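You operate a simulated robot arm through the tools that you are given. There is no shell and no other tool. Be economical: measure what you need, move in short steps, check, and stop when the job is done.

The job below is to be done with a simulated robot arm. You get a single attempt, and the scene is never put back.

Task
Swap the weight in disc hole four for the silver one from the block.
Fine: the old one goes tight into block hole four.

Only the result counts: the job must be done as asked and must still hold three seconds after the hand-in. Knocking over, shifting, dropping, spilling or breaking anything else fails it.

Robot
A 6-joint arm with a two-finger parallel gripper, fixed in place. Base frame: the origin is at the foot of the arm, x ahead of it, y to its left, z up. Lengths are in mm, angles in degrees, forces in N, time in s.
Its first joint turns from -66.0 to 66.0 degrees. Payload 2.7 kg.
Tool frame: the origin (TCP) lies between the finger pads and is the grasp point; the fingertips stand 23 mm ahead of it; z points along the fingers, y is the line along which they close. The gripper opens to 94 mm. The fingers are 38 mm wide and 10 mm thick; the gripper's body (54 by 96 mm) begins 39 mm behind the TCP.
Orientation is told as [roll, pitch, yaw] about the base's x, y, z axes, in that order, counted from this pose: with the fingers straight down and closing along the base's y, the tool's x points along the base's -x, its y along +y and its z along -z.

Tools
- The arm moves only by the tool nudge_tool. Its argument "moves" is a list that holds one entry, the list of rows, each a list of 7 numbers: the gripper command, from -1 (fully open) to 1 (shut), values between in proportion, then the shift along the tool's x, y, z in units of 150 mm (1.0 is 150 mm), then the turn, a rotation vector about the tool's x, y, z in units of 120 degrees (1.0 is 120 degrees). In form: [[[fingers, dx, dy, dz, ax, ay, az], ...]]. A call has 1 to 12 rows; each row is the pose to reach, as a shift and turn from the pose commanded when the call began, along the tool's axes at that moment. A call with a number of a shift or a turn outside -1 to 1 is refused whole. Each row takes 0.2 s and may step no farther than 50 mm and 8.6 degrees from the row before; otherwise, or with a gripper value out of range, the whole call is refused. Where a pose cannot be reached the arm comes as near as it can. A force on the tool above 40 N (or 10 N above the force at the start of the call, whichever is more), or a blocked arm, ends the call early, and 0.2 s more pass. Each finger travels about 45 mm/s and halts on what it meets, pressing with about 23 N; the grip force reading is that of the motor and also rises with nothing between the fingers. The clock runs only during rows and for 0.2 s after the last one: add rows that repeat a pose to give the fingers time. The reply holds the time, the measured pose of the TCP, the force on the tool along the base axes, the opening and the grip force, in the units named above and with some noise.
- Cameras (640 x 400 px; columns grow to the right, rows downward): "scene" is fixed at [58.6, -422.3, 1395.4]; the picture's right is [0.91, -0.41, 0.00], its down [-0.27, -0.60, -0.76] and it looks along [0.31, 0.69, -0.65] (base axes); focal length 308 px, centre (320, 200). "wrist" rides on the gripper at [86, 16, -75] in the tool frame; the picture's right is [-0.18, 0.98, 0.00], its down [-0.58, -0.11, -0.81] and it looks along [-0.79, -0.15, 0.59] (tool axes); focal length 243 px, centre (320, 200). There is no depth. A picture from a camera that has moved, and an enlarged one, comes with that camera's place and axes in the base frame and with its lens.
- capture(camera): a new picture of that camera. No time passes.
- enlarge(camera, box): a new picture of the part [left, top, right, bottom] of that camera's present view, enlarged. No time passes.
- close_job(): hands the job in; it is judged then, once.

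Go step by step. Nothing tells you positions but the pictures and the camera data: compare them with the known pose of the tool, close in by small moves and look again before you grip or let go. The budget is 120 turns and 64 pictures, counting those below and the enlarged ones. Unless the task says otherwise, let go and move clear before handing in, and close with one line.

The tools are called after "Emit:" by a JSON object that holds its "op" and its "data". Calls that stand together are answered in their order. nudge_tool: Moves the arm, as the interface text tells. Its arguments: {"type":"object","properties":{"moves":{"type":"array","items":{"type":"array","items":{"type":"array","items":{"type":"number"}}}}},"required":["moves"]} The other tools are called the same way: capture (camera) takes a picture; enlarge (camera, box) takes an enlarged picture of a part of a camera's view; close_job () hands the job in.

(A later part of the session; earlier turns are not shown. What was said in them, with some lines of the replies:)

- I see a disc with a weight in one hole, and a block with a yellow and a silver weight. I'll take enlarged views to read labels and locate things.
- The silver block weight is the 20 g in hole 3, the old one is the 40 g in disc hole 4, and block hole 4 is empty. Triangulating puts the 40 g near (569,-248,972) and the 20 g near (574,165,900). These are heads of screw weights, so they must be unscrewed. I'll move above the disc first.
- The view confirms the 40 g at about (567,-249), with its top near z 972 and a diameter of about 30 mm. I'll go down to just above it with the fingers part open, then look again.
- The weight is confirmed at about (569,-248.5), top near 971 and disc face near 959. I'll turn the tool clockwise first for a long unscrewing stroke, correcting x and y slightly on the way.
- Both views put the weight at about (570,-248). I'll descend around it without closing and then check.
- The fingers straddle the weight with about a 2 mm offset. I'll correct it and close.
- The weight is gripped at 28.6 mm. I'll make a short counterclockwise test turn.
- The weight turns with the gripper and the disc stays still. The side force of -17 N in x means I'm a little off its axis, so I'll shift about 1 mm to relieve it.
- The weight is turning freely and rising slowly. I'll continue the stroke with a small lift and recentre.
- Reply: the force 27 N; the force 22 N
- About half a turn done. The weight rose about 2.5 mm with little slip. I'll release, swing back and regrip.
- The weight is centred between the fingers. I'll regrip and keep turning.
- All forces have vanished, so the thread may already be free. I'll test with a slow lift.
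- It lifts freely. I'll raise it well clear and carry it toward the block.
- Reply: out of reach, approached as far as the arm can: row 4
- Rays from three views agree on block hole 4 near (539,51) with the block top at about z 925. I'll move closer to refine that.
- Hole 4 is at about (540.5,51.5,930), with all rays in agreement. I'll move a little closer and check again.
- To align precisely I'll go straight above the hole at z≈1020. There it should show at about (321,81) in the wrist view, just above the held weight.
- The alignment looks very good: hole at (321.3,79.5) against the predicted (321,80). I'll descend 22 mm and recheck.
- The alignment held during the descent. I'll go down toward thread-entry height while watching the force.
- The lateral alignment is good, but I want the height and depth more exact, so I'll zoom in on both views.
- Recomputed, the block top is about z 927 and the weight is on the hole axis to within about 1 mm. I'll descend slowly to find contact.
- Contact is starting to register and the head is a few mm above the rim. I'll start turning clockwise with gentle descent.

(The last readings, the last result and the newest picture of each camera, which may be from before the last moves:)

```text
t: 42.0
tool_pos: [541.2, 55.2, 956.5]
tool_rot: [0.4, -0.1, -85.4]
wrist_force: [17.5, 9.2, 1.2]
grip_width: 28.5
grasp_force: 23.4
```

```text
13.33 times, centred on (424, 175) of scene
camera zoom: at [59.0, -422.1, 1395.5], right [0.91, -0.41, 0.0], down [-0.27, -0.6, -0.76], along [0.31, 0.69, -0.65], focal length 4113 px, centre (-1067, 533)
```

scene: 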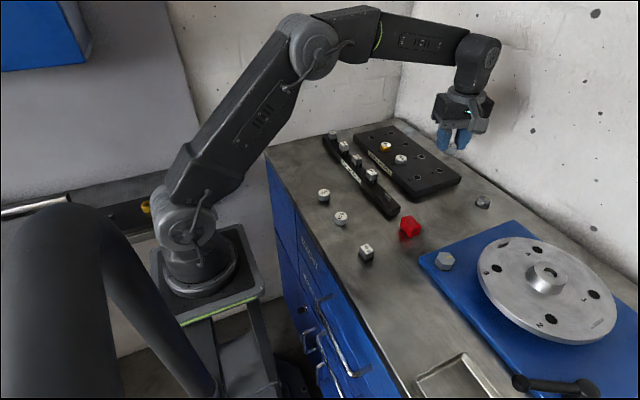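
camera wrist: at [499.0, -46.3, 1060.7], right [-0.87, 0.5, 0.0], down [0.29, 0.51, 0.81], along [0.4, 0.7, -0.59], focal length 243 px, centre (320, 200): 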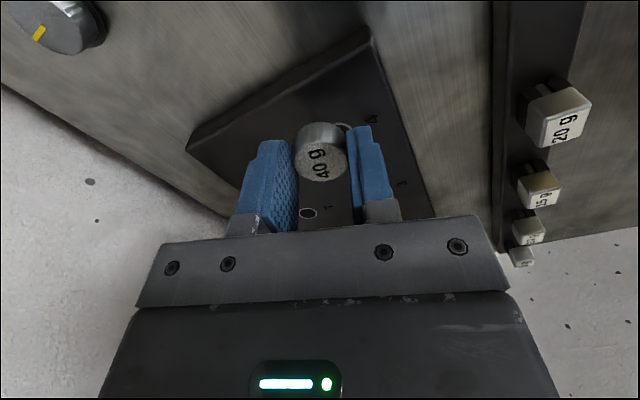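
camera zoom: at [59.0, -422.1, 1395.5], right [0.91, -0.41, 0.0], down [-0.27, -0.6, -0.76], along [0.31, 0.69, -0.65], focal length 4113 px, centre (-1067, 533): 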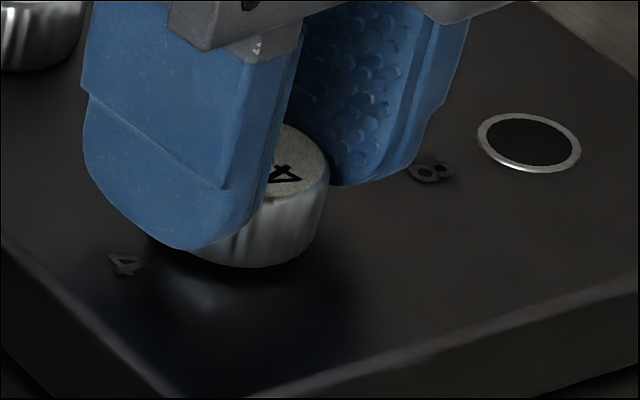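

The head is going down steadily with no slip. I'll release, swing back and regrip for another stroke.

Emit:
{"op": "nudge_tool", "data": {"moves": [[[0.0, 0, 0, 0, 0, 0, 0], [0.0, 0, 0, 0, 0, 0, 0], [0.0, 0, 0, 0, 0, 0, -0.07], [0.0, 0, 0, 0, 0, 0, -0.14], [0.0, 0, 0, 0, 0, 0, -0.21], [0.0, 0, 0, 0, 0, 0, -0.28], [0.0, 0, 0, 0, 0, 0, -0.35], [0.0, 0, 0, 0, 0, 0, -0.42], [0.0, 0, 0, 0, 0, 0, -0.49], [0.0, 0, 0, 0, 0, 0, -0.56], [0.0, 0, 0, 0, 0, 0, -0.63], [0.0, 0, 0, 0, 0, 0, -0.7]]]}}

Emit:
{"op": "nudge_tool", "data": {"moves": [[[0.0, 0, 0, 0, 0, 0, -0.07], [0.0, 0, 0, 0, 0, 0, -0.14], [0.0, 0, 0, 0, 0, 0, -0.21], [0.0, 0, 0, 0, 0, 0, -0.28], [0.0, 0, 0, 0, 0, 0, -0.35], [0.0, 0, 0, 0, 0, 0, -0.42], [0.0, 0, 0, 0, 0, 0, -0.49], [0.0, 0, 0, 0, 0, 0, -0.56], [0.0, 0, 0, 0, 0, 0, -0.63], [0.0, 0, 0, 0, 0, 0, -0.7], [0.0, 0, 0, 0, 0, 0, -0.7]]]}}

Emit:
{"op": "enlarge", "data": {"camera": "wrist", "box": [200, 90, 440, 240]}}

Emit:
{"op": "enlarge", "data": {"camera": "scene", "box": [400, 160, 448, 190]}}

```text
t: 44.6
tool_pos: [539.3, 56.0, 955.2]
tool_rot: [-0.1, -0.2, -1.0]
wrist_force: [-0.7, -0.4, 0.6]
grip_width: 46.8
grasp_force: 0.0
```

```text
t: 47.0
tool_pos: [539.2, 55.0, 955.6]
tool_rot: [-0.3, 0.1, 83.0]
wrist_force: [0.2, -0.2, 1.1]
grip_width: 47.1
grasp_force: 0.1
```

```text
2.67 times, centred on (320, 165) of wrist
camera zoom: at [513.0, -28.5, 1030.9], right [-0.95, 0.3, 0.0], down [0.18, 0.56, 0.81], along [0.25, 0.77, -0.59], focal length 647 px, centre (320, 293)
```

zoom: 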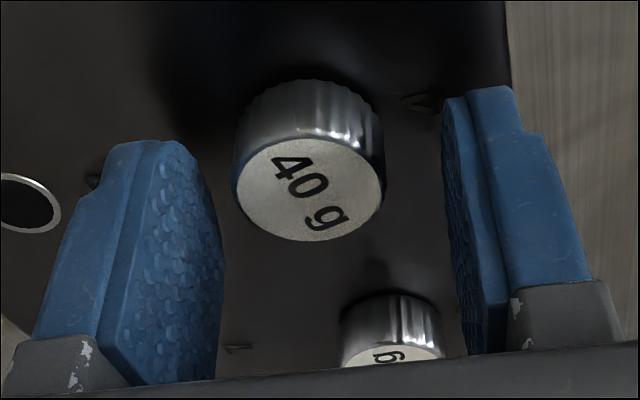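

```text
13.33 times, centred on (424, 175) of scene
camera zoom: at [58.6, -422.3, 1395.4], right [0.91, -0.41, 0.0], down [-0.27, -0.6, -0.76], along [0.31, 0.69, -0.65], focal length 4113 px, centre (-1067, 533)
```

zoom: 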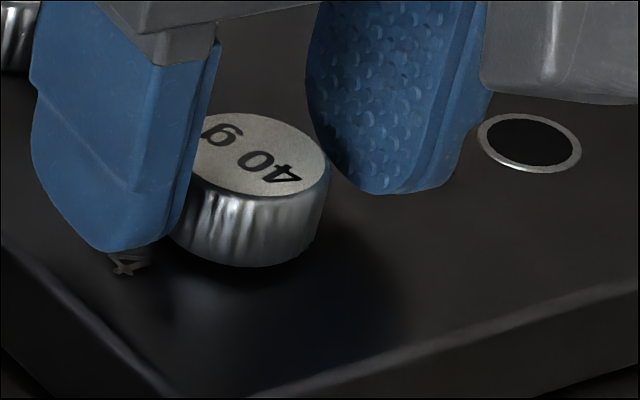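

The weight is upright in the hole, about 3 mm off the gripper centre. I'll recentre, regrip and continue clockwise.

Emit:
{"op": "nudge_tool", "data": {"moves": [[[0.0, 0.008, -0.019, 0.002, 0, 0, 0.0], [1, 0.008, -0.019, 0.002, 0, 0, 0.0], [1, 0.008, -0.019, 0.002, 0, 0, 0.0], [1, 0.008, -0.019, 0.002, 0, 0, 0.0], [1, 0.008, -0.019, 0.003, 0, 0, 0.065], [1, 0.008, -0.019, 0.004, 0, 0, 0.13], [1, 0.008, -0.019, 0.005, 0, 0, 0.195], [1, 0.008, -0.019, 0.006, 0, 0, 0.26], [1, 0.008, -0.019, 0.007, 0, 0, 0.325], [1, 0.008, -0.019, 0.008, 0, 0, 0.39], [1, 0.008, -0.019, 0.009, 0, 0, 0.455]]]}}

```text
t: 49.4
tool_pos: [542.5, 54.1, 954.4]
tool_rot: [-0.1, 0.0, 28.1]
wrist_force: [-13.2, 12.2, -3.4]
grip_width: 28.3
grasp_force: 22.9
```

Emit:
{"op": "nudge_tool", "data": {"moves": [[[1, 0.003, 0.0075, 0.003, 0, 0, 0.0], [1, 0.003, 0.0075, 0.004, 0, 0, 0.065], [1, 0.003, 0.0075, 0.005, 0, 0, 0.13], [1, 0.003, 0.0075, 0.006, 0, 0, 0.195], [1, 0.003, 0.0075, 0.007, 0, 0, 0.26], [1, 0.003, 0.0075, 0.008, 0, 0, 0.325], [1, 0.003, 0.0075, 0.009, 0, 0, 0.39], [1, 0.003, 0.0075, 0.01, 0, 0, 0.455]]]}}

Emit:
{"op": "enlarge", "data": {"camera": "wrist", "box": [200, 90, 440, 240]}}

```text
t: 51.2
tool_pos: [542.4, 54.6, 952.6]
tool_rot: [0.0, -0.3, -26.4]
wrist_force: [1.2, 4.8, 0.1]
grip_width: 28.2
grasp_force: 22.7
```

```text
2.67 times, centred on (320, 165) of wrist
camera zoom: at [472.1, 107.1, 1028.3], right [0.6, 0.8, 0.0], down [0.47, -0.36, 0.81], along [0.65, -0.49, -0.59], focal length 647 px, centre (320, 293)
```

zoom: 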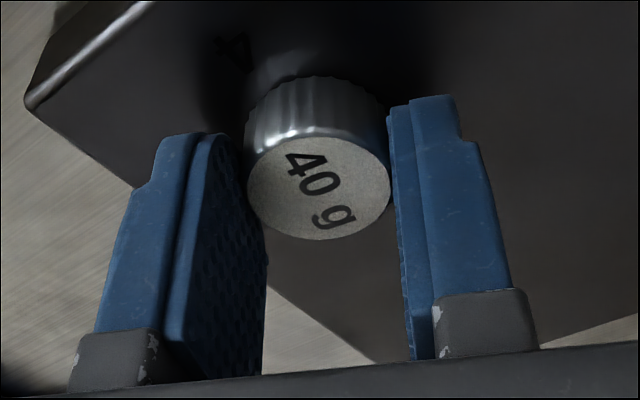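

Emit:
{"op": "nudge_tool", "data": {"moves": [[[1, 0, 0.003, 0.001, 0, 0, 0.065], [1, 0, 0.003, 0.002, 0, 0, 0.13], [1, 0, 0.003, 0.003, 0, 0, 0.195], [1, 0, 0.003, 0.004, 0, 0, 0.26], [1, 0, 0.003, 0.005, 0, 0, 0.325], [1, 0, 0.003, 0.006, 0, 0, 0.39], [1, 0, 0.003, 0.007, 0, 0, 0.455], [1, 0, 0.003, 0.007, 0, 0, 0.52]]]}}

Emit:
{"op": "enlarge", "data": {"camera": "wrist", "box": [200, 90, 440, 240]}}

```text
t: 53.0
tool_pos: [541.3, 54.2, 951.0]
tool_rot: [0.1, -0.1, -88.9]
wrist_force: [-2.9, -1.8, 2.2]
grip_width: 28.4
grasp_force: 23.1
```

```text
2.67 times, centred on (320, 165) of wrist
camera zoom: at [556.2, 141.6, 1026.6], right [0.99, -0.16, 0.0], down [-0.1, -0.58, 0.81], along [-0.13, -0.8, -0.59], focal length 647 px, centre (320, 293)
```

zoom: 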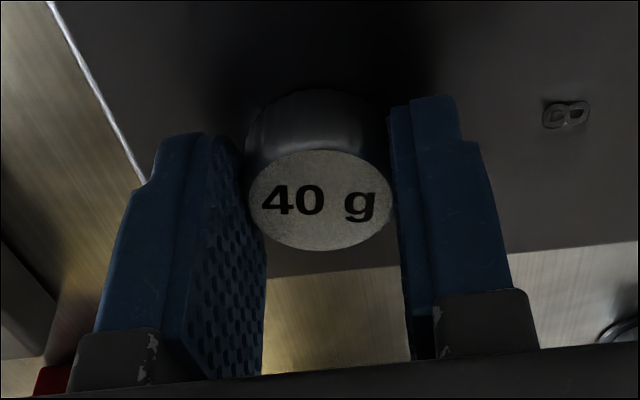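

The label has slipped about 35° against the fingers in this stroke, so the weight appears to be seated. I'll confirm with one more regrip and tightening turn, slightly higher.

Emit:
{"op": "nudge_tool", "data": {"moves": [[[0.0, 0, 0, 0, 0, 0, 0], [0.0, 0, 0, -0.016, 0, 0, 0], [0.0, 0, 0, -0.016, 0, 0, -0.07], [0.0, 0, 0, -0.016, 0, 0, -0.14], [0.0, 0, 0, -0.016, 0, 0, -0.21], [0.0, 0, 0, -0.016, 0, 0, -0.28], [0.0, 0, 0, -0.016, 0, 0, -0.35], [0.0, 0, 0, -0.016, 0, 0, -0.42], [0.0, 0, 0, -0.016, 0, 0, -0.49], [0.0, 0, 0, -0.016, 0, 0, -0.52], [0.0, 0, 0, -0.016, 0, 0, -0.52]]]}}

Emit:
{"op": "enlarge", "data": {"camera": "wrist", "box": [200, 90, 440, 240]}}

Emit:
{"op": "enlarge", "data": {"camera": "scene", "box": [400, 160, 448, 190]}}

```text
t: 55.4
tool_pos: [542.9, 53.6, 954.0]
tool_rot: [-0.1, -0.2, -26.3]
wrist_force: [0.7, -0.2, 0.5]
grip_width: 47.2
grasp_force: 0.1
```

```text
2.67 times, centred on (320, 165) of wrist
camera zoom: at [472.1, 107.4, 1029.2], right [0.6, 0.8, 0.0], down [0.47, -0.35, 0.81], along [0.65, -0.48, -0.59], focal length 647 px, centre (320, 293)
```

zoom: 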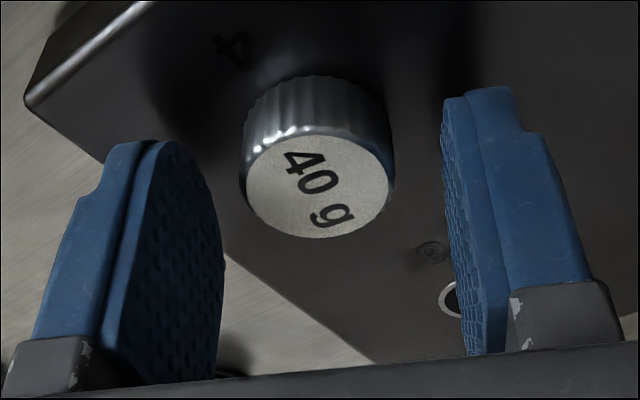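

```text
13.33 times, centred on (424, 175) of scene
camera zoom: at [58.6, -422.3, 1395.4], right [0.91, -0.41, 0.0], down [-0.27, -0.6, -0.76], along [0.31, 0.69, -0.65], focal length 4113 px, centre (-1067, 533)
```

zoom: 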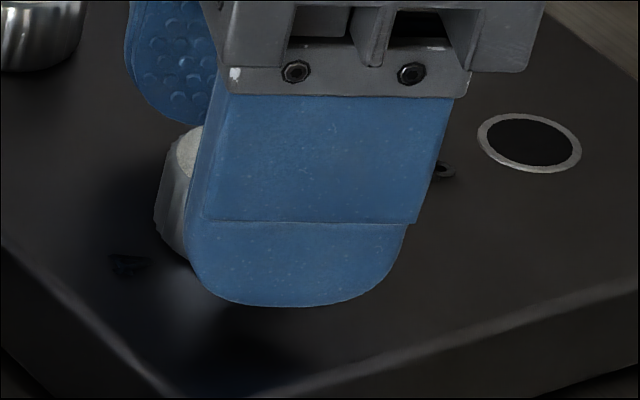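

The label is at the same base angle as before that stroke, so it was already tight. I'll do a final check grip and turn.

Emit:
{"op": "nudge_tool", "data": {"moves": [[[1, 0, -0.004, 0, 0, 0, 0], [1, 0, -0.004, 0, 0, 0, 0], [1, 0, -0.004, 0, 0, 0, 0], [1, 0, -0.004, 0, 0, 0, 0.065], [1, 0, -0.004, 0, 0, 0, 0.13], [1, 0, -0.004, 0, 0, 0, 0.195], [1, 0, -0.004, 0, 0, 0, 0.26]]]}}

Emit:
{"op": "enlarge", "data": {"camera": "wrist", "box": [200, 90, 440, 240]}}

```text
t: 57.0
tool_pos: [542.2, 53.2, 954.0]
tool_rot: [0.2, -0.2, -57.7]
wrist_force: [2.8, 4.8, 0.5]
grip_width: 28.8
grasp_force: 23.2
```

```text
2.67 times, centred on (320, 165) of wrist
camera zoom: at [509.2, 136.1, 1029.7], right [0.93, 0.37, 0.0], down [0.22, -0.55, 0.81], along [0.3, -0.75, -0.59], focal length 647 px, centre (320, 293)
```

zoom: 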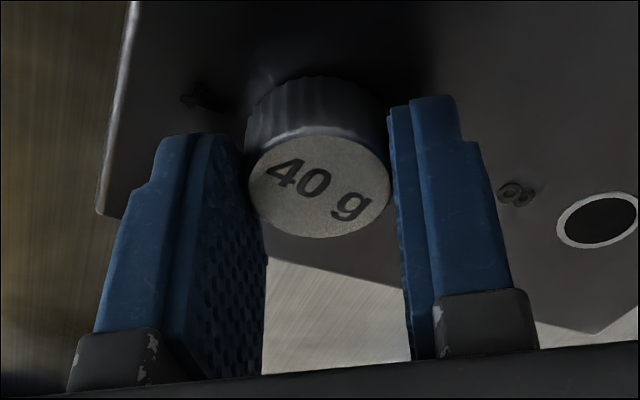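

The fingers slip on it, so the 40 g is tight in block hole 4. I'll release, lift and look.

Emit:
{"op": "nudge_tool", "data": {"moves": [[[0.0, 0, 0, 0, 0, 0, 0], [0.0, 0, 0, 0, 0, 0, 0], [0.0, 0, 0, -0.1, 0, 0, 0], [0.0, 0, 0, -0.25, 0, 0, 0.065], [0.0, 0, 0, -0.4, 0, 0, 0.13], [0.0, 0, 0, -0.4, 0, 0, 0.195], [0.0, 0, 0, -0.4, 0, 0, 0.26], [0.0, 0, 0, -0.4, 0, 0, 0.26]]]}}

Emit:
{"op": "enlarge", "data": {"camera": "scene", "box": [380, 130, 460, 192]}}

Emit:
{"op": "capture", "data": {"camera": "wrist"}}

```text
t: 58.8
tool_pos: [540.6, 53.2, 1013.1]
tool_rot: [0.1, -0.1, -88.9]
wrist_force: [-0.8, 0.1, -0.5]
grip_width: 47.0
grasp_force: 0.1
```

```text
6.45 times, centred on (420, 161) of scene
camera zoom: at [58.6, -422.3, 1395.4], right [0.91, -0.41, 0.0], down [-0.27, -0.6, -0.76], along [0.31, 0.69, -0.65], focal length 1990 px, centre (-325, 452)
```

zoom: 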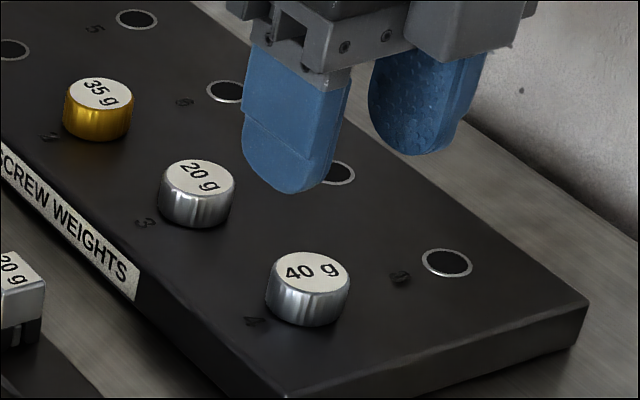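

```text
18 pictures are left
camera wrist: at [555.8, 140.4, 1089.3], right [0.99, -0.16, 0.0], down [-0.1, -0.58, 0.81], along [-0.13, -0.8, -0.59], focal length 243 px, centre (320, 200)
```

wrist: 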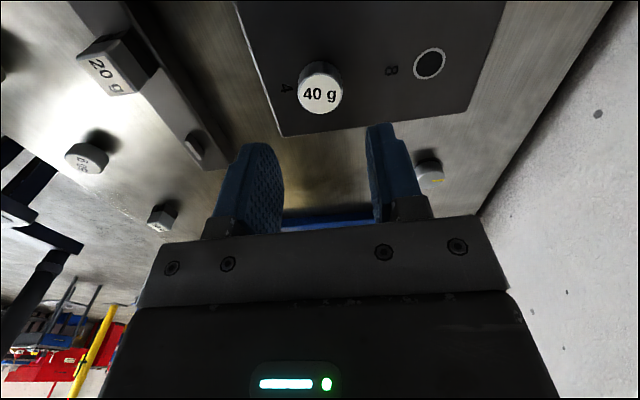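

The 40 g sits flush like the others. The 20 g should be one 74 mm pitch away, at about (542,127.5). I'll move above it.

Emit:
{"op": "nudge_tool", "data": {"moves": [[[0.0, 0.25, 0, 0, 0, 0, 0], [0.0, 0.495, 0, 0, 0, 0, 0], [0.0, 0.495, 0, 0.1, 0, 0, 0], [0.0, 0.495, 0, 0.1, 0, 0, 0]]]}}

Emit:
{"op": "capture", "data": {"camera": "wrist"}}

```text
t: 59.8
tool_pos: [537.8, 126.3, 999.0]
tool_rot: [0.2, -0.1, -88.7]
wrist_force: [-0.6, 0.8, -1.1]
grip_width: 47.2
grasp_force: 0.0
```

```text
17 pictures are left
camera wrist: at [553.2, 213.9, 1074.5], right [0.99, -0.16, 0.0], down [-0.1, -0.58, 0.81], along [-0.13, -0.8, -0.59], focal length 243 px, centre (320, 200)
```

wrist: 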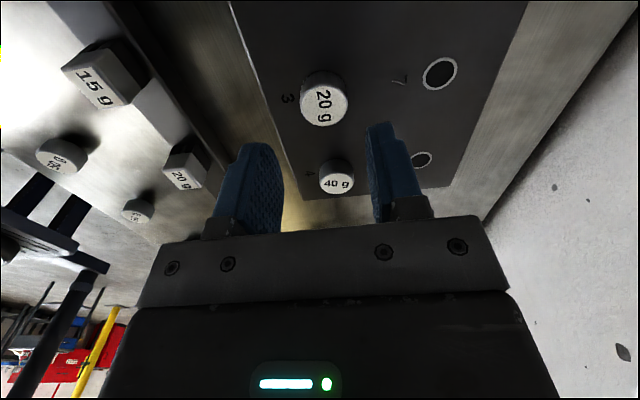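

The 20 g is directly below, offset about 1.5 mm along the closing axis. I'll descend and grip.

Emit:
{"op": "nudge_tool", "data": {"moves": [[[0.0, 0, 0.009, 0.1, 0, 0, 0], [0.0, 0, 0.009, 0.2, 0, 0, 0], [0.0, 0, 0.009, 0.29, 0, 0, 0], [0.0, 0, 0.009, 0.29, 0, 0, 0], [1, 0, 0.009, 0.29, 0, 0, 0], [1, 0, 0.009, 0.29, 0, 0, 0], [1, 0, 0.009, 0.29, 0, 0, 0]]]}}

Emit:
{"op": "enlarge", "data": {"camera": "wrist", "box": [200, 90, 440, 240]}}

```text
t: 61.4
tool_pos: [540.7, 128.2, 954.7]
tool_rot: [0.2, -0.1, -88.6]
wrist_force: [6.9, 2.0, -2.3]
grip_width: 28.2
grasp_force: 22.5
```

```text
2.67 times, centred on (320, 165) of wrist
camera zoom: at [556.0, 215.1, 1030.5], right [0.99, -0.16, 0.0], down [-0.1, -0.58, 0.81], along [-0.13, -0.8, -0.59], focal length 647 px, centre (320, 293)
```

zoom: 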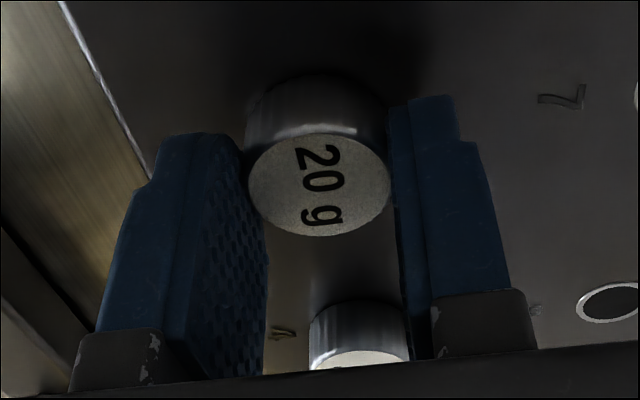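

Emit:
{"op": "nudge_tool", "data": {"moves": [[[1, 0, 0.004, 0.0, 0, 0, 0], [1, 0, 0.004, 0.0, 0, 0, -0.065], [1, 0, 0.004, -0.001, 0, 0, -0.13], [1, 0, 0.004, -0.002, 0, 0, -0.195], [1, 0, 0.004, -0.003, 0, 0, -0.26], [1, 0, 0.004, -0.004, 0, 0, -0.325], [1, 0, 0.004, -0.005, 0, 0, -0.39]]]}}

```text
t: 63.0
tool_pos: [540.7, 128.4, 956.4]
tool_rot: [0.0, -0.1, -41.8]
wrist_force: [0.6, -0.5, -6.8]
grip_width: 27.5
grasp_force: 22.9
```

Emit:
{"op": "nudge_tool", "data": {"moves": [[[1, 0, 0, 0.0, 0, 0, -0.065], [1, 0, 0, 0.0, 0, 0, -0.13], [1, 0, 0, 0, 0, 0, -0.195], [1, 0, 0, -0.001, 0, 0, -0.26], [1, 0, 0, -0.002, 0, 0, -0.325], [1, 0, 0, -0.003, 0, 0, -0.39]]]}}

Emit:
{"op": "enlarge", "data": {"camera": "wrist", "box": [200, 90, 440, 240]}}

```text
t: 64.4
tool_pos: [540.3, 127.6, 956.3]
tool_rot: [-0.1, -0.2, 4.9]
wrist_force: [0.8, 0.2, -3.1]
grip_width: 27.8
grasp_force: 23.2
```

```text
2.67 times, centred on (320, 165) of wrist
camera zoom: at [454.3, 136.9, 1032.1], right [0.1, 1.0, 0.0], down [0.59, -0.06, 0.81], along [0.8, -0.08, -0.59], focal length 647 px, centre (320, 293)
```

zoom: 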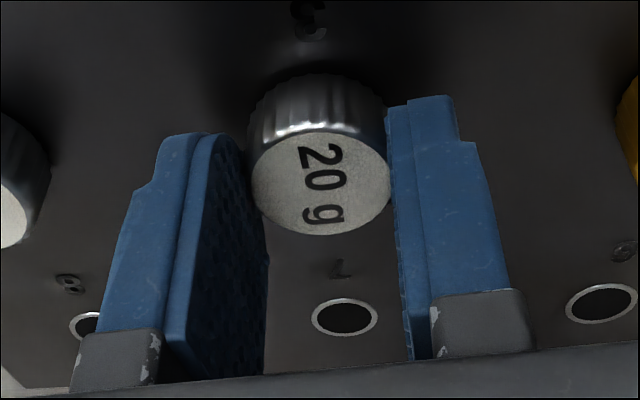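

It's unscrewing without slip. I'll continue the stroke.

Emit:
{"op": "nudge_tool", "data": {"moves": [[[1, 0, 0, 0.0, 0, 0, -0.065], [1, 0, 0, -0.001, 0, 0, -0.13], [1, 0, 0, -0.002, 0, 0, -0.195], [1, 0, 0, -0.003, 0, 0, -0.26], [1, 0, 0, -0.004, 0, 0, -0.325], [1, 0, 0, -0.005, 0, 0, -0.39], [1, 0, 0, -0.006, 0, 0, -0.455], [1, 0, 0, -0.007, 0, 0, -0.52], [1, 0, 0, -0.008, 0, 0, -0.585], [1, 0, 0, -0.009, 0, 0, -0.65]]]}}

Emit:
{"op": "nudge_tool", "data": {"moves": [[[0.0, 0, 0, 0, 0, 0, 0], [0.0, 0, 0, 0, 0, 0, 0], [0.0, 0, 0, 0, 0, 0, 0.07], [0.0, 0, 0, 0, 0, 0, 0.14], [0.0, 0, 0, 0, 0, 0, 0.21], [0.0, 0, 0, 0, 0, 0, 0.28], [0.0, 0, 0, 0, 0, 0, 0.35], [0.0, 0, 0, 0, 0, 0, 0.42], [0.0, 0, 0, 0, 0, 0, 0.49], [0.0, 0, 0, 0, 0, 0, 0.56], [0.0, 0, 0, 0, 0, 0, 0.63], [0.0, 0, 0, 0, 0, 0, 0.7]]]}}

Emit:
{"op": "nudge_tool", "data": {"moves": [[[0.0, 0, 0, 0, 0, 0, 0.07], [0.0, 0, 0, 0, 0, 0, 0.14], [0.0, 0, 0, 0, 0, 0, 0.21], [0.0, 0, 0, 0, 0, 0, 0.28], [0.0, 0, 0, 0, 0, 0, 0.35], [0.0, 0, 0, 0, 0, 0, 0.42], [0.0, 0, 0, 0, 0, 0, 0.49], [0.0, 0, 0, 0, 0, 0, 0.56], [0.0, 0, 0, 0, 0, 0, 0.63], [0.0, 0, 0, 0, 0, 0, 0.7], [0.0, 0, 0, 0, 0, 0, 0.7]]]}}

Emit:
{"op": "enlarge", "data": {"camera": "wrist", "box": [200, 90, 440, 240]}}

```text
t: 66.6
tool_pos: [540.9, 127.8, 958.7]
tool_rot: [-0.1, 0.0, 83.0]
wrist_force: [-1.5, 1.8, -1.2]
grip_width: 27.6
grasp_force: 23.3
```

```text
t: 69.2
tool_pos: [540.9, 127.4, 958.9]
tool_rot: [-0.1, -0.2, -1.4]
wrist_force: [0.5, 0.0, -0.4]
grip_width: 47.0
grasp_force: 0.3
```

```text
t: 71.6
tool_pos: [540.4, 126.7, 957.4]
tool_rot: [0.1, -0.1, -85.3]
wrist_force: [-0.3, -0.6, -1.0]
grip_width: 47.1
grasp_force: 0.1
```

```text
2.67 times, centred on (320, 165) of wrist
camera zoom: at [550.7, 215.8, 1033.3], right [0.99, -0.1, 0.0], down [-0.06, -0.59, 0.81], along [-0.08, -0.8, -0.59], focal length 647 px, centre (320, 293)
```

zoom: 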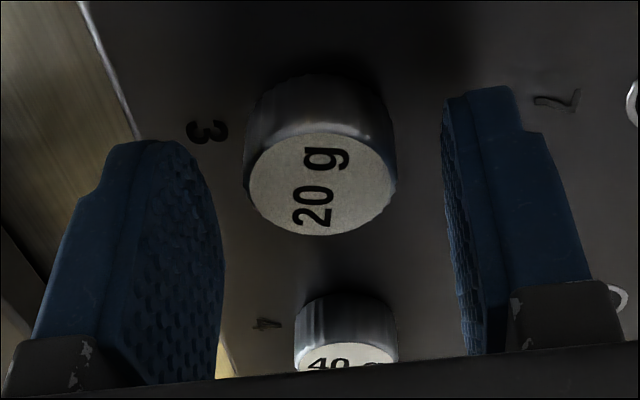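

I'll regrip and take the second stroke.

Emit:
{"op": "nudge_tool", "data": {"moves": [[[1, 0, 0, 0, 0, 0, 0], [1, 0, 0, 0, 0, 0, 0], [1, 0, 0, 0, 0, 0, 0], [1, 0, 0, -0.001, 0, 0, -0.07], [1, 0, 0, -0.002, 0, 0, -0.14], [1, 0, 0, -0.003, 0, 0, -0.21], [1, 0, 0, -0.004, 0, 0, -0.28], [1, 0, 0, -0.005, 0, 0, -0.35], [1, 0, 0, -0.006, 0, 0, -0.42], [1, 0, 0, -0.007, 0, 0, -0.49], [1, 0, 0, -0.008, 0, 0, -0.56], [1, 0, 0, -0.009, 0, 0, -0.63]]]}}

Emit:
{"op": "nudge_tool", "data": {"moves": [[[1, 0, 0, -0.001, 0, 0, -0.07], [1, 0, 0, -0.002, 0, 0, -0.14], [1, 0, 0, -0.003, 0, 0, -0.21], [1, 0, 0, -0.004, 0, 0, -0.28], [1, 0, 0, -0.005, 0, 0, -0.35], [1, 0, 0, -0.006, 0, 0, -0.42], [1, 0, 0, -0.007, 0, 0, -0.49], [1, 0, 0, -0.008, 0, 0, -0.56], [1, 0, 0, -0.009, 0, 0, -0.63], [1, 0, 0, -0.01, 0, 0, -0.7]]]}}

```text
t: 74.2
tool_pos: [541.9, 128.9, 960.2]
tool_rot: [0.1, -0.2, -9.4]
wrist_force: [1.9, -2.9, -3.1]
grip_width: 28.1
grasp_force: 23.2
```

```text
t: 76.4
tool_pos: [542.1, 128.5, 960.2]
tool_rot: [-0.2, 0.0, 74.6]
wrist_force: [0.6, 0.6, 0.3]
grip_width: 28.2
grasp_force: 22.5
```

Forces are back to zero. I'll lift slowly to test.

Emit:
{"op": "nudge_tool", "data": {"moves": [[[1, 0, 0, -0.008, 0, 0, 0], [1, 0, 0, -0.016, 0, 0, 0], [1, 0, 0, -0.024, 0, 0, 0], [1, 0, 0, -0.032, 0, 0, 0], [1, 0, 0, -0.032, 0, 0, 0]]]}}

Emit:
{"op": "enlarge", "data": {"camera": "wrist", "box": [200, 90, 440, 240]}}

```text
t: 77.6
tool_pos: [542.0, 127.4, 965.6]
tool_rot: [-0.3, 0.0, 74.5]
wrist_force: [0.4, 0.2, -0.6]
grip_width: 28.2
grasp_force: 22.8
```

```text
2.67 times, centred on (320, 165) of wrist
camera zoom: at [503.3, 49.5, 1041.1], right [-0.9, 0.44, 0.0], down [0.26, 0.53, 0.81], along [0.36, 0.72, -0.59], focal length 647 px, centre (320, 293)
```

zoom: 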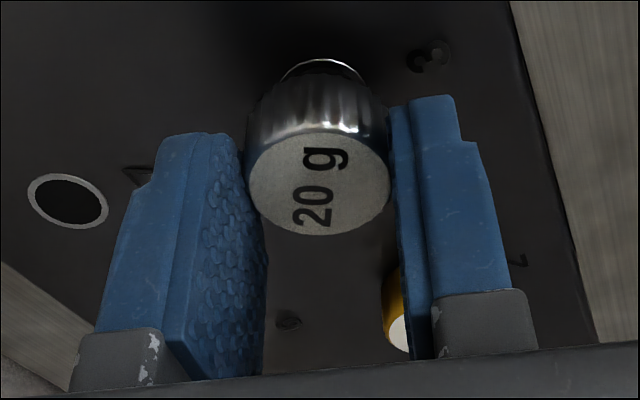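

It's free. I'll lift and carry the 20 g to above disc hole 4, at z≈1040.

Emit:
{"op": "nudge_tool", "data": {"moves": [[[1, 0, 0, -0.25, 0, 0, 0], [1, 0, 0, -0.5, 0, 0, 0], [1, 0.29, -0.103, -0.5, 0, 0, 0], [1, 0.58, -0.206, -0.5, 0, 0, 0], [1, 0.867, -0.309, -0.5, 0, 0, 0]]]}}

Emit:
{"op": "nudge_tool", "data": {"moves": [[[1, 0.25, -0.089, 0, 0, 0, 0], [1, 0.5, -0.178, 0, 0, 0, 0], [1, 0.75, -0.267, 0, 0, 0, 0], [1, 1.0, -0.356, 0, 0, 0, 0]]]}}

Emit:
{"op": "nudge_tool", "data": {"moves": [[[1, 0.25, -0.09, 0, 0, 0, 0], [1, 0.503, -0.18, 0, 0, 0, 0], [1, 0.503, -0.18, 0, 0, 0, 0]]]}}

Emit:
{"op": "enlarge", "data": {"camera": "wrist", "box": [240, 70, 400, 170]}}

```text
t: 78.8
tool_pos: [551.5, -9.1, 1039.9]
tool_rot: [0.0, 0.0, 74.6]
wrist_force: [-0.4, -1.0, -1.1]
grip_width: 27.9
grasp_force: 22.6
```

```text
t: 79.8
tool_pos: [562.7, -167.0, 1043.1]
tool_rot: [-0.1, 0.0, 74.5]
wrist_force: [0.9, -1.1, -0.4]
grip_width: 27.9
grasp_force: 22.9
```

```text
t: 80.6
tool_pos: [569.7, -248.2, 1043.7]
tool_rot: [-0.1, 0.0, 74.6]
wrist_force: [-1.0, 0.5, -0.2]
grip_width: 27.9
grasp_force: 23.3
```

```text
4.00 times, centred on (320, 120) of wrist
camera zoom: at [530.9, -326.8, 1118.1], right [-0.9, 0.44, 0.0], down [0.26, 0.53, 0.81], along [0.36, 0.72, -0.59], focal length 970 px, centre (320, 520)
```

zoom: 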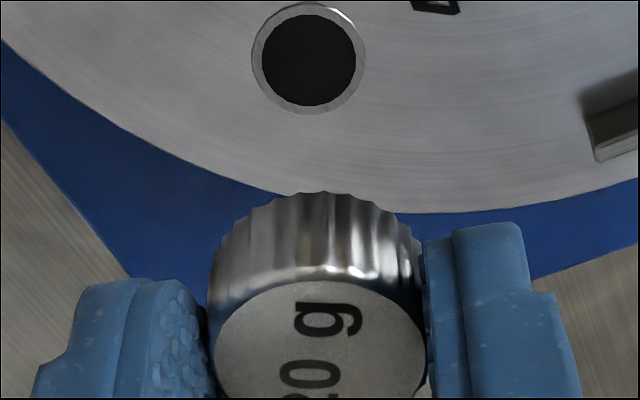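

The hole shows about 2 mm to one side. I'll correct, descend 22 mm and recheck.

Emit:
{"op": "nudge_tool", "data": {"moves": [[[1, 0.002, -0.012, 0.05, 0, 0, 0], [1, 0.002, -0.012, 0.1, 0, 0, 0], [1, 0.002, -0.012, 0.13, 0, 0, 0], [1, 0.002, -0.012, 0.13, 0, 0, 0]]]}}

Emit:
{"op": "enlarge", "data": {"camera": "wrist", "box": [240, 70, 400, 170]}}

```text
t: 81.6
tool_pos: [568.3, -249.8, 1023.9]
tool_rot: [-0.2, 0.1, 74.5]
wrist_force: [0.7, -0.1, -0.6]
grip_width: 28.0
grasp_force: 23.5
```

```text
4.00 times, centred on (320, 120) of wrist
camera zoom: at [531.6, -327.7, 1098.5], right [-0.9, 0.44, 0.0], down [0.26, 0.53, 0.81], along [0.36, 0.72, -0.59], focal length 970 px, centre (320, 520)
```

zoom: 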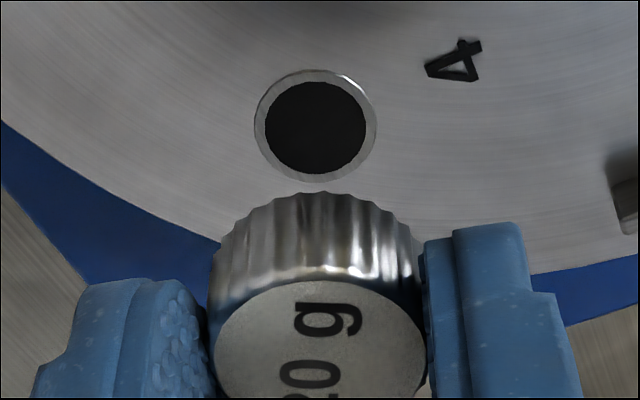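

Nearly centred. I'll make a small correction and descend to just above thread entry.

Emit:
{"op": "nudge_tool", "data": {"moves": [[[1, 0.003, -0.004, 0.08, 0, 0, 0], [1, 0.003, -0.004, 0.14, 0, 0, 0], [1, 0.003, -0.004, 0.17, 0, 0, 0], [1, 0.003, -0.004, 0.19, 0, 0, 0], [1, 0.003, -0.004, 0.2, 0, 0, 0], [1, 0.003, -0.004, 0.2, 0, 0, 0]]]}}

Emit:
{"op": "enlarge", "data": {"camera": "scene", "box": [510, 220, 574, 260]}}

```text
t: 83.0
tool_pos: [570.3, -252.3, 992.7]
tool_rot: [-0.2, 0.0, 74.5]
wrist_force: [0.7, 0.1, 0.3]
grip_width: 28.3
grasp_force: 23.2
```

```text
10.00 times, centred on (542, 240) of scene
camera zoom: at [58.6, -422.3, 1395.4], right [0.91, -0.41, 0.0], down [-0.27, -0.6, -0.76], along [0.31, 0.69, -0.65], focal length 3085 px, centre (-1900, -200)
```

zoom: 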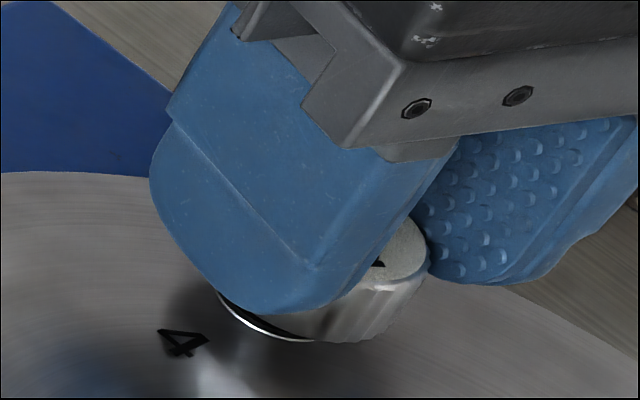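

Emit:
{"op": "nudge_tool", "data": {"moves": [[[1, 0, 0, 0.005, 0, 0, 0], [1, 0, 0, 0.01, 0, 0, 0], [1, 0, 0, 0.014, 0, 0, 0], [1, 0, 0, 0.014, 0, 0, 0]]]}}

```text
t: 84.0
tool_pos: [571.6, -248.7, 990.2]
tool_rot: [-0.2, 0.1, 74.5]
wrist_force: [-1.3, 6.4, 2.8]
grip_width: 27.8
grasp_force: 23.1
```

Contact has begun, with a slight +y push. I'll correct and start turning clockwise.

Emit:
{"op": "nudge_tool", "data": {"moves": [[[1, -0.005, 0.0014, 0.002, 0, 0, 0.0], [1, -0.005, 0.0014, 0.003, 0, 0, 0.065], [1, -0.005, 0.0014, 0.004, 0, 0, 0.13], [1, -0.005, 0.0014, 0.005, 0, 0, 0.195], [1, -0.005, 0.0014, 0.006, 0, 0, 0.26], [1, -0.005, 0.0014, 0.007, 0, 0, 0.325], [1, -0.005, 0.0014, 0.008, 0, 0, 0.39]]]}}

```text
t: 85.6
tool_pos: [569.3, -249.2, 988.3]
tool_rot: [-0.2, -0.1, 27.5]
wrist_force: [6.2, 5.2, 6.9]
grip_width: 28.0
grasp_force: 23.0
```

Emit:
{"op": "nudge_tool", "data": {"moves": [[[1, -0.0045, 0.0014, 0.0, 0, 0, 0.0], [1, -0.0045, 0.0014, 0.0, 0, 0, 0.065], [1, -0.0045, 0.0014, 0.001, 0, 0, 0.13], [1, -0.0045, 0.0014, 0.002, 0, 0, 0.195], [1, -0.0045, 0.0014, 0.003, 0, 0, 0.26], [1, -0.0045, 0.0014, 0.004, 0, 0, 0.325], [1, -0.0045, 0.0014, 0.005, 0, 0, 0.39]]]}}

Emit:
{"op": "enlarge", "data": {"camera": "wrist", "box": [200, 90, 440, 240]}}

```text
t: 87.2
tool_pos: [570.2, -249.0, 989.2]
tool_rot: [0.0, -0.2, -19.3]
wrist_force: [-2.7, 1.3, 12.3]
grip_width: 28.0
grasp_force: 22.5
```

```text
2.67 times, centred on (320, 165) of wrist
camera zoom: at [494.9, -204.4, 1063.2], right [0.5, 0.87, 0.0], down [0.51, -0.29, 0.81], along [0.7, -0.4, -0.59], focal length 647 px, centre (320, 293)
```

zoom: 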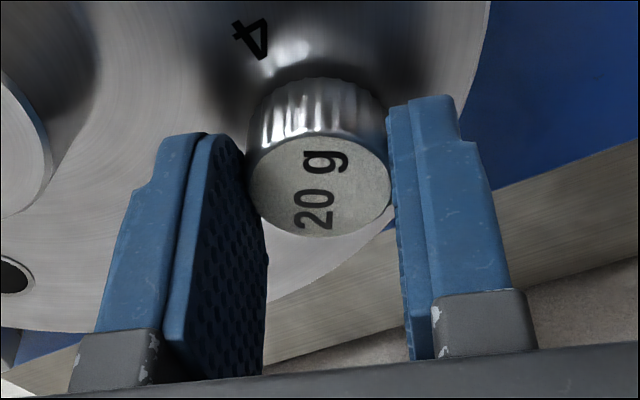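

It's pressing at 12 N and hasn't clearly caught the thread yet. I'll keep turning without further descent.

Emit:
{"op": "nudge_tool", "data": {"moves": [[[1, 0, 0, 0.0, 0, 0, 0.065], [1, 0, 0, 0.0, 0, 0, 0.13], [1, 0, 0, 0.0, 0, 0, 0.195], [1, 0, 0, 0.0, 0, 0, 0.26], [1, 0, 0, 0.0, 0, 0, 0.325]]]}}

```text
t: 88.4
tool_pos: [571.3, -248.6, 987.6]
tool_rot: [0.0, -0.1, -58.2]
wrist_force: [-4.4, 1.2, 5.6]
grip_width: 28.0
grasp_force: 22.9
```

The force is dropping, so it is being drawn in. I'll continue to the end of the stroke, then swing back.

Emit:
{"op": "nudge_tool", "data": {"moves": [[[1, 0, 0, 0.0, 0, 0, 0.065], [1, 0, 0, 0.001, 0, 0, 0.13], [1, 0, 0, 0.002, 0, 0, 0.195], [1, 0, 0, 0.003, 0, 0, 0.26]]]}}

Emit:
{"op": "nudge_tool", "data": {"moves": [[[0.0, 0, 0, 0, 0, 0, 0], [0.0, 0, 0, 0, 0, 0, 0], [0.0, 0, 0, 0, 0, 0, -0.07], [0.0, 0, 0, 0, 0, 0, -0.14], [0.0, 0, 0, 0, 0, 0, -0.21], [0.0, 0, 0, 0, 0, 0, -0.28], [0.0, 0, 0, 0, 0, 0, -0.35], [0.0, 0, 0, 0, 0, 0, -0.42], [0.0, 0, 0, 0, 0, 0, -0.49], [0.0, 0, 0, 0, 0, 0, -0.56], [0.0, 0, 0, 0, 0, 0, -0.63], [0.0, 0, 0, 0, 0, 0, -0.7]]]}}

Emit:
{"op": "nudge_tool", "data": {"moves": [[[0.0, 0, 0, 0, 0, 0, -0.07], [0.0, 0, 0, 0, 0, 0, -0.14], [0.0, 0, 0, 0, 0, 0, -0.21], [0.0, 0, 0, 0, 0, 0, -0.28], [0.0, 0, 0, 0, 0, 0, -0.35], [0.0, 0, 0, 0, 0, 0, -0.42], [0.0, 0, 0, 0, 0, 0, -0.49], [0.0, 0, 0, 0, 0, 0, -0.56], [0.0, 0, 0, 0, 0, 0, -0.63], [0.0, 0, 0, 0, 0, 0, -0.7], [0.0, 0, 0, 0, 0, 0, -0.7]]]}}

Emit:
{"op": "enlarge", "data": {"camera": "wrist", "box": [200, 90, 440, 240]}}

```text
t: 89.4
tool_pos: [570.5, -247.5, 987.5]
tool_rot: [0.2, -0.1, -89.5]
wrist_force: [-1.1, -1.9, 1.9]
grip_width: 27.7
grasp_force: 23.4
```

```text
t: 92.0
tool_pos: [570.1, -248.4, 988.1]
tool_rot: [-0.1, -0.2, -5.2]
wrist_force: [-0.5, -0.1, 0.4]
grip_width: 46.9
grasp_force: 0.0
```

```text
t: 94.4
tool_pos: [570.3, -248.4, 985.6]
tool_rot: [-0.2, 0.0, 78.9]
wrist_force: [0.4, 0.3, 0.0]
grip_width: 47.0
grasp_force: 0.0
```

```text
2.67 times, centred on (320, 165) of wrist
camera zoom: at [538.7, -329.8, 1062.8], right [-0.93, 0.37, 0.0], down [0.22, 0.55, 0.81], along [0.3, 0.75, -0.59], focal length 647 px, centre (320, 293)
```

zoom: 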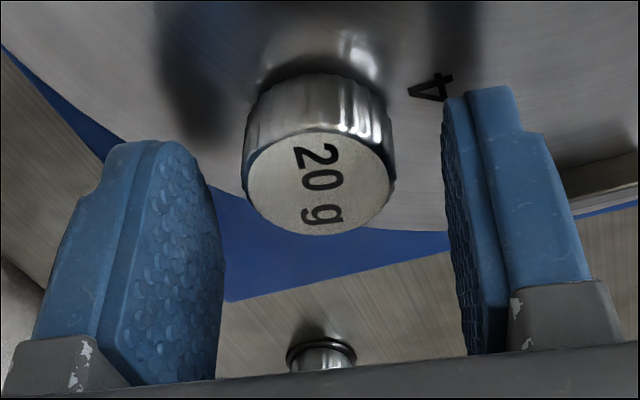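

The weight is upright and holding on its own. I'll regrip and take the second clockwise stroke.

Emit:
{"op": "nudge_tool", "data": {"moves": [[[1, 0, 0, 0, 0, 0, 0], [1, 0, 0, 0, 0, 0, 0], [1, 0, 0, 0, 0, 0, 0], [1, 0, 0, 0.001, 0, 0, 0.065], [1, 0, 0, 0.002, 0, 0, 0.13], [1, 0, 0, 0.003, 0, 0, 0.195], [1, 0, 0, 0.004, 0, 0, 0.26], [1, 0, 0, 0.005, 0, 0, 0.325], [1, 0, 0, 0.006, 0, 0, 0.39], [1, 0, 0, 0.007, 0, 0, 0.455]]]}}

Emit:
{"op": "nudge_tool", "data": {"moves": [[[1, 0, 0, 0.001, 0, 0, 0.065], [1, 0, 0, 0.002, 0, 0, 0.13], [1, 0, 0, 0.003, 0, 0, 0.195], [1, 0, 0, 0.004, 0, 0, 0.26], [1, 0, 0, 0.005, 0, 0, 0.325], [1, 0, 0, 0.006, 0, 0, 0.39], [1, 0, 0, 0.007, 0, 0, 0.455]]]}}

```text
t: 96.6
tool_pos: [570.7, -248.9, 986.6]
tool_rot: [-0.2, -0.1, 23.9]
wrist_force: [7.7, -4.5, 0.3]
grip_width: 28.1
grasp_force: 22.9
```

```text
t: 98.2
tool_pos: [569.9, -249.9, 986.0]
tool_rot: [0.0, 0.0, -30.6]
wrist_force: [-1.3, -3.5, 3.9]
grip_width: 28.0
grasp_force: 22.4
```

Emit:
{"op": "nudge_tool", "data": {"moves": [[[1, 0, 0, 0.0, 0, 0, 0.065], [1, 0, 0, 0.0, 0, 0, 0.13], [1, 0, 0, 0.001, 0, 0, 0.195], [1, 0, 0, 0.002, 0, 0, 0.26], [1, 0, 0, 0.003, 0, 0, 0.325], [1, 0, 0, 0.004, 0, 0, 0.39], [1, 0, 0, 0.005, 0, 0, 0.455]]]}}

Emit:
{"op": "enlarge", "data": {"camera": "wrist", "box": [200, 90, 440, 240]}}

```text
t: 99.8
tool_pos: [570.5, -249.6, 984.9]
tool_rot: [0.2, -0.1, -85.2]
wrist_force: [1.6, 0.6, 0.3]
grip_width: 28.1
grasp_force: 23.1
```

```text
2.67 times, centred on (320, 165) of wrist
camera zoom: at [580.4, -160.3, 1059.5], right [0.99, -0.1, 0.0], down [-0.06, -0.59, 0.81], along [-0.08, -0.8, -0.59], focal length 647 px, centre (320, 293)
```

zoom: 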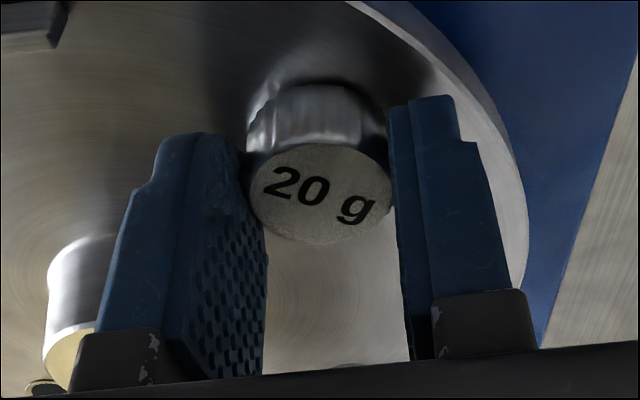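

The label slipped about 65° late in the stroke, after about 265° of total turn, the same as the 40 g. That suggests it is seated. I'll confirm with one more grip and turn.

Emit:
{"op": "nudge_tool", "data": {"moves": [[[0.0, 0, 0, 0, 0, 0, 0], [0.0, 0, 0, -0.006, 0, 0, 0], [0.0, 0, 0, -0.006, 0, 0, -0.07], [0.0, 0, 0, -0.006, 0, 0, -0.14], [0.0, 0, 0, -0.006, 0, 0, -0.21], [0.0, 0, 0, -0.006, 0, 0, -0.28], [0.0, 0, 0, -0.006, 0, 0, -0.35], [0.0, 0, 0, -0.006, 0, 0, -0.42], [0.0, 0, 0, -0.006, 0, 0, -0.49], [0.0, 0, 0, -0.006, 0, 0, -0.52], [0.0, 0, 0, -0.006, 0, 0, -0.52]]]}}

Emit:
{"op": "enlarge", "data": {"camera": "wrist", "box": [200, 90, 440, 240]}}

Emit:
{"op": "nudge_tool", "data": {"moves": [[[1, 0, 0, 0, 0, 0, 0], [1, 0, 0, 0, 0, 0, 0], [1, 0, 0, 0, 0, 0, 0], [1, 0, 0, 0, 0, 0, 0.065], [1, 0, 0, 0, 0, 0, 0.13], [1, 0, 0, 0, 0, 0, 0.195], [1, 0, 0, 0, 0, 0, 0.26], [1, 0, 0, 0, 0, 0, 0.325], [1, 0, 0, 0, 0, 0, 0.39]]]}}

Emit:
{"op": "enlarge", "data": {"camera": "wrist", "box": [200, 90, 440, 240]}}

```text
t: 102.2
tool_pos: [570.3, -249.4, 984.9]
tool_rot: [0.0, -0.3, -22.8]
wrist_force: [-0.5, -0.2, 0.1]
grip_width: 47.1
grasp_force: 0.1
```

```text
2.67 times, centred on (320, 165) of wrist
camera zoom: at [497.4, -200.7, 1060.5], right [0.55, 0.84, 0.0], down [0.49, -0.32, 0.81], along [0.68, -0.44, -0.59], focal length 647 px, centre (320, 293)
```

zoom: 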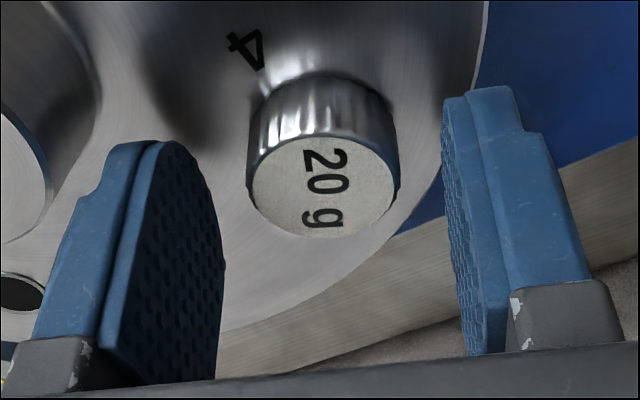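

```text
t: 104.2
tool_pos: [572.0, -248.7, 985.5]
tool_rot: [0.1, -0.2, -69.7]
wrist_force: [0.4, 0.2, 1.6]
grip_width: 28.0
grasp_force: 23.2
```

```text
2.67 times, centred on (320, 165) of wrist
camera zoom: at [556.9, -161.9, 1060.6], right [0.99, 0.17, 0.0], down [0.1, -0.58, 0.81], along [0.14, -0.8, -0.59], focal length 647 px, centre (320, 293)
```

zoom: 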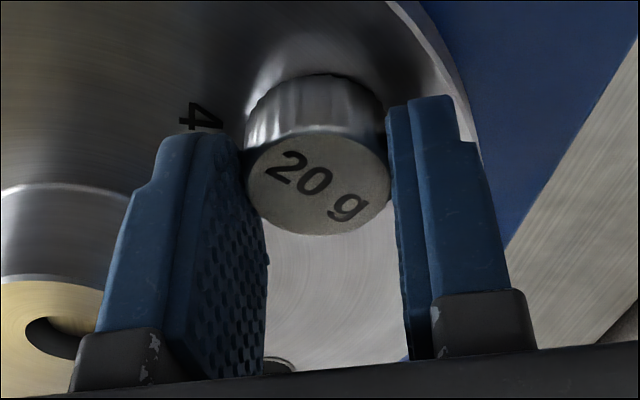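

The weight stayed fixed while the fingers slipped the whole turn, so it is tight. I'll release, lift clear and check the scene.

Emit:
{"op": "nudge_tool", "data": {"moves": [[[0.0, 0, 0, 0, 0, 0, 0], [0.0, 0, 0, 0, 0, 0, 0], [0.0, 0, 0, -0.15, 0, 0, 0], [0.0, 0, 0, -0.4, 0, 0, 0], [0.0, 0.3, 0, -0.5, 0, 0, 0], [0.0, 0.5, 0, -0.6, 0, 0, 0], [0.0, 0.5, 0, -0.6, 0, 0, 0]]]}}

Emit:
{"op": "capture", "data": {"camera": "scene"}}

Emit:
{"op": "enlarge", "data": {"camera": "scene", "box": [420, 190, 640, 350]}}

Emit:
{"op": "enlarge", "data": {"camera": "scene", "box": [310, 110, 470, 210]}}

```text
t: 105.8
tool_pos: [544.5, -179.2, 1076.3]
tool_rot: [0.1, -0.2, -69.7]
wrist_force: [0.5, 0.0, 0.1]
grip_width: 47.1
grasp_force: 0.1
out of reach, approached as far as the arm can: row 4
```

```text
4 pictures are left
```

scene: 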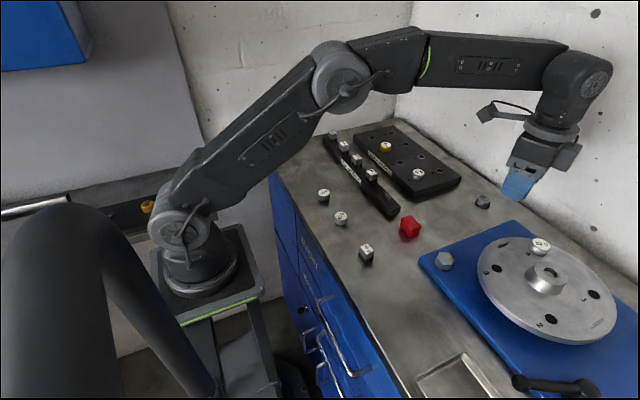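

```text
2.50 times, centred on (530, 270) of scene
camera zoom: at [58.6, -422.3, 1395.4], right [0.91, -0.41, 0.0], down [-0.27, -0.6, -0.76], along [0.31, 0.69, -0.65], focal length 771 px, centre (-205, 25)
```

zoom: 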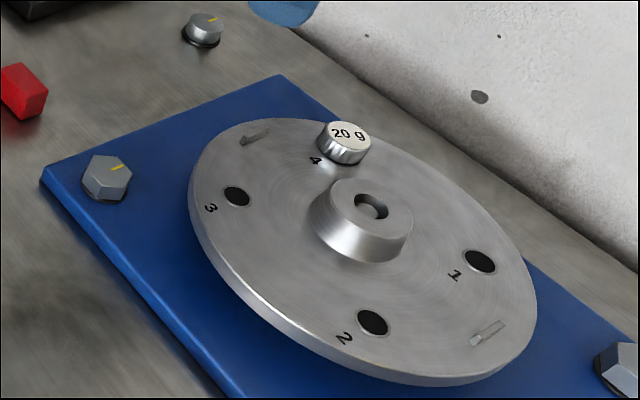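

```text
4.00 times, centred on (390, 160) of scene
camera zoom: at [58.6, -422.3, 1395.4], right [0.91, -0.41, 0.0], down [-0.27, -0.6, -0.76], along [0.31, 0.69, -0.65], focal length 1234 px, centre (40, 360)
```

zoom: 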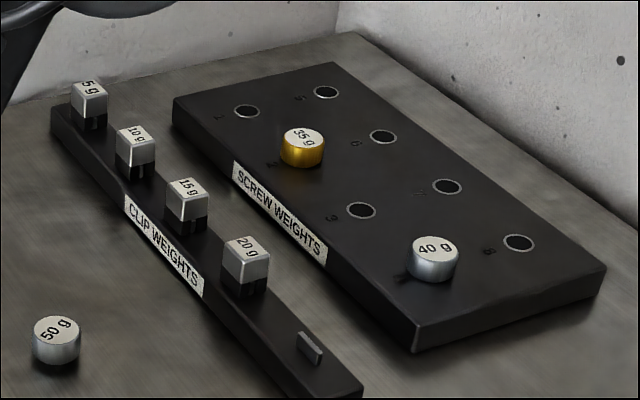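

The 20 g sits flush in disc hole 4 and the 40 g sits flush in block hole 4. Everything else is where it was and the arm is clear, so I'm handing in.

Emit:
{"op": "close_job", "data": {}}

```text
The job is handed in.
```

The silver 20 g weight is now tight in disc hole four, and the old 40 g weight is tight in block hole four.
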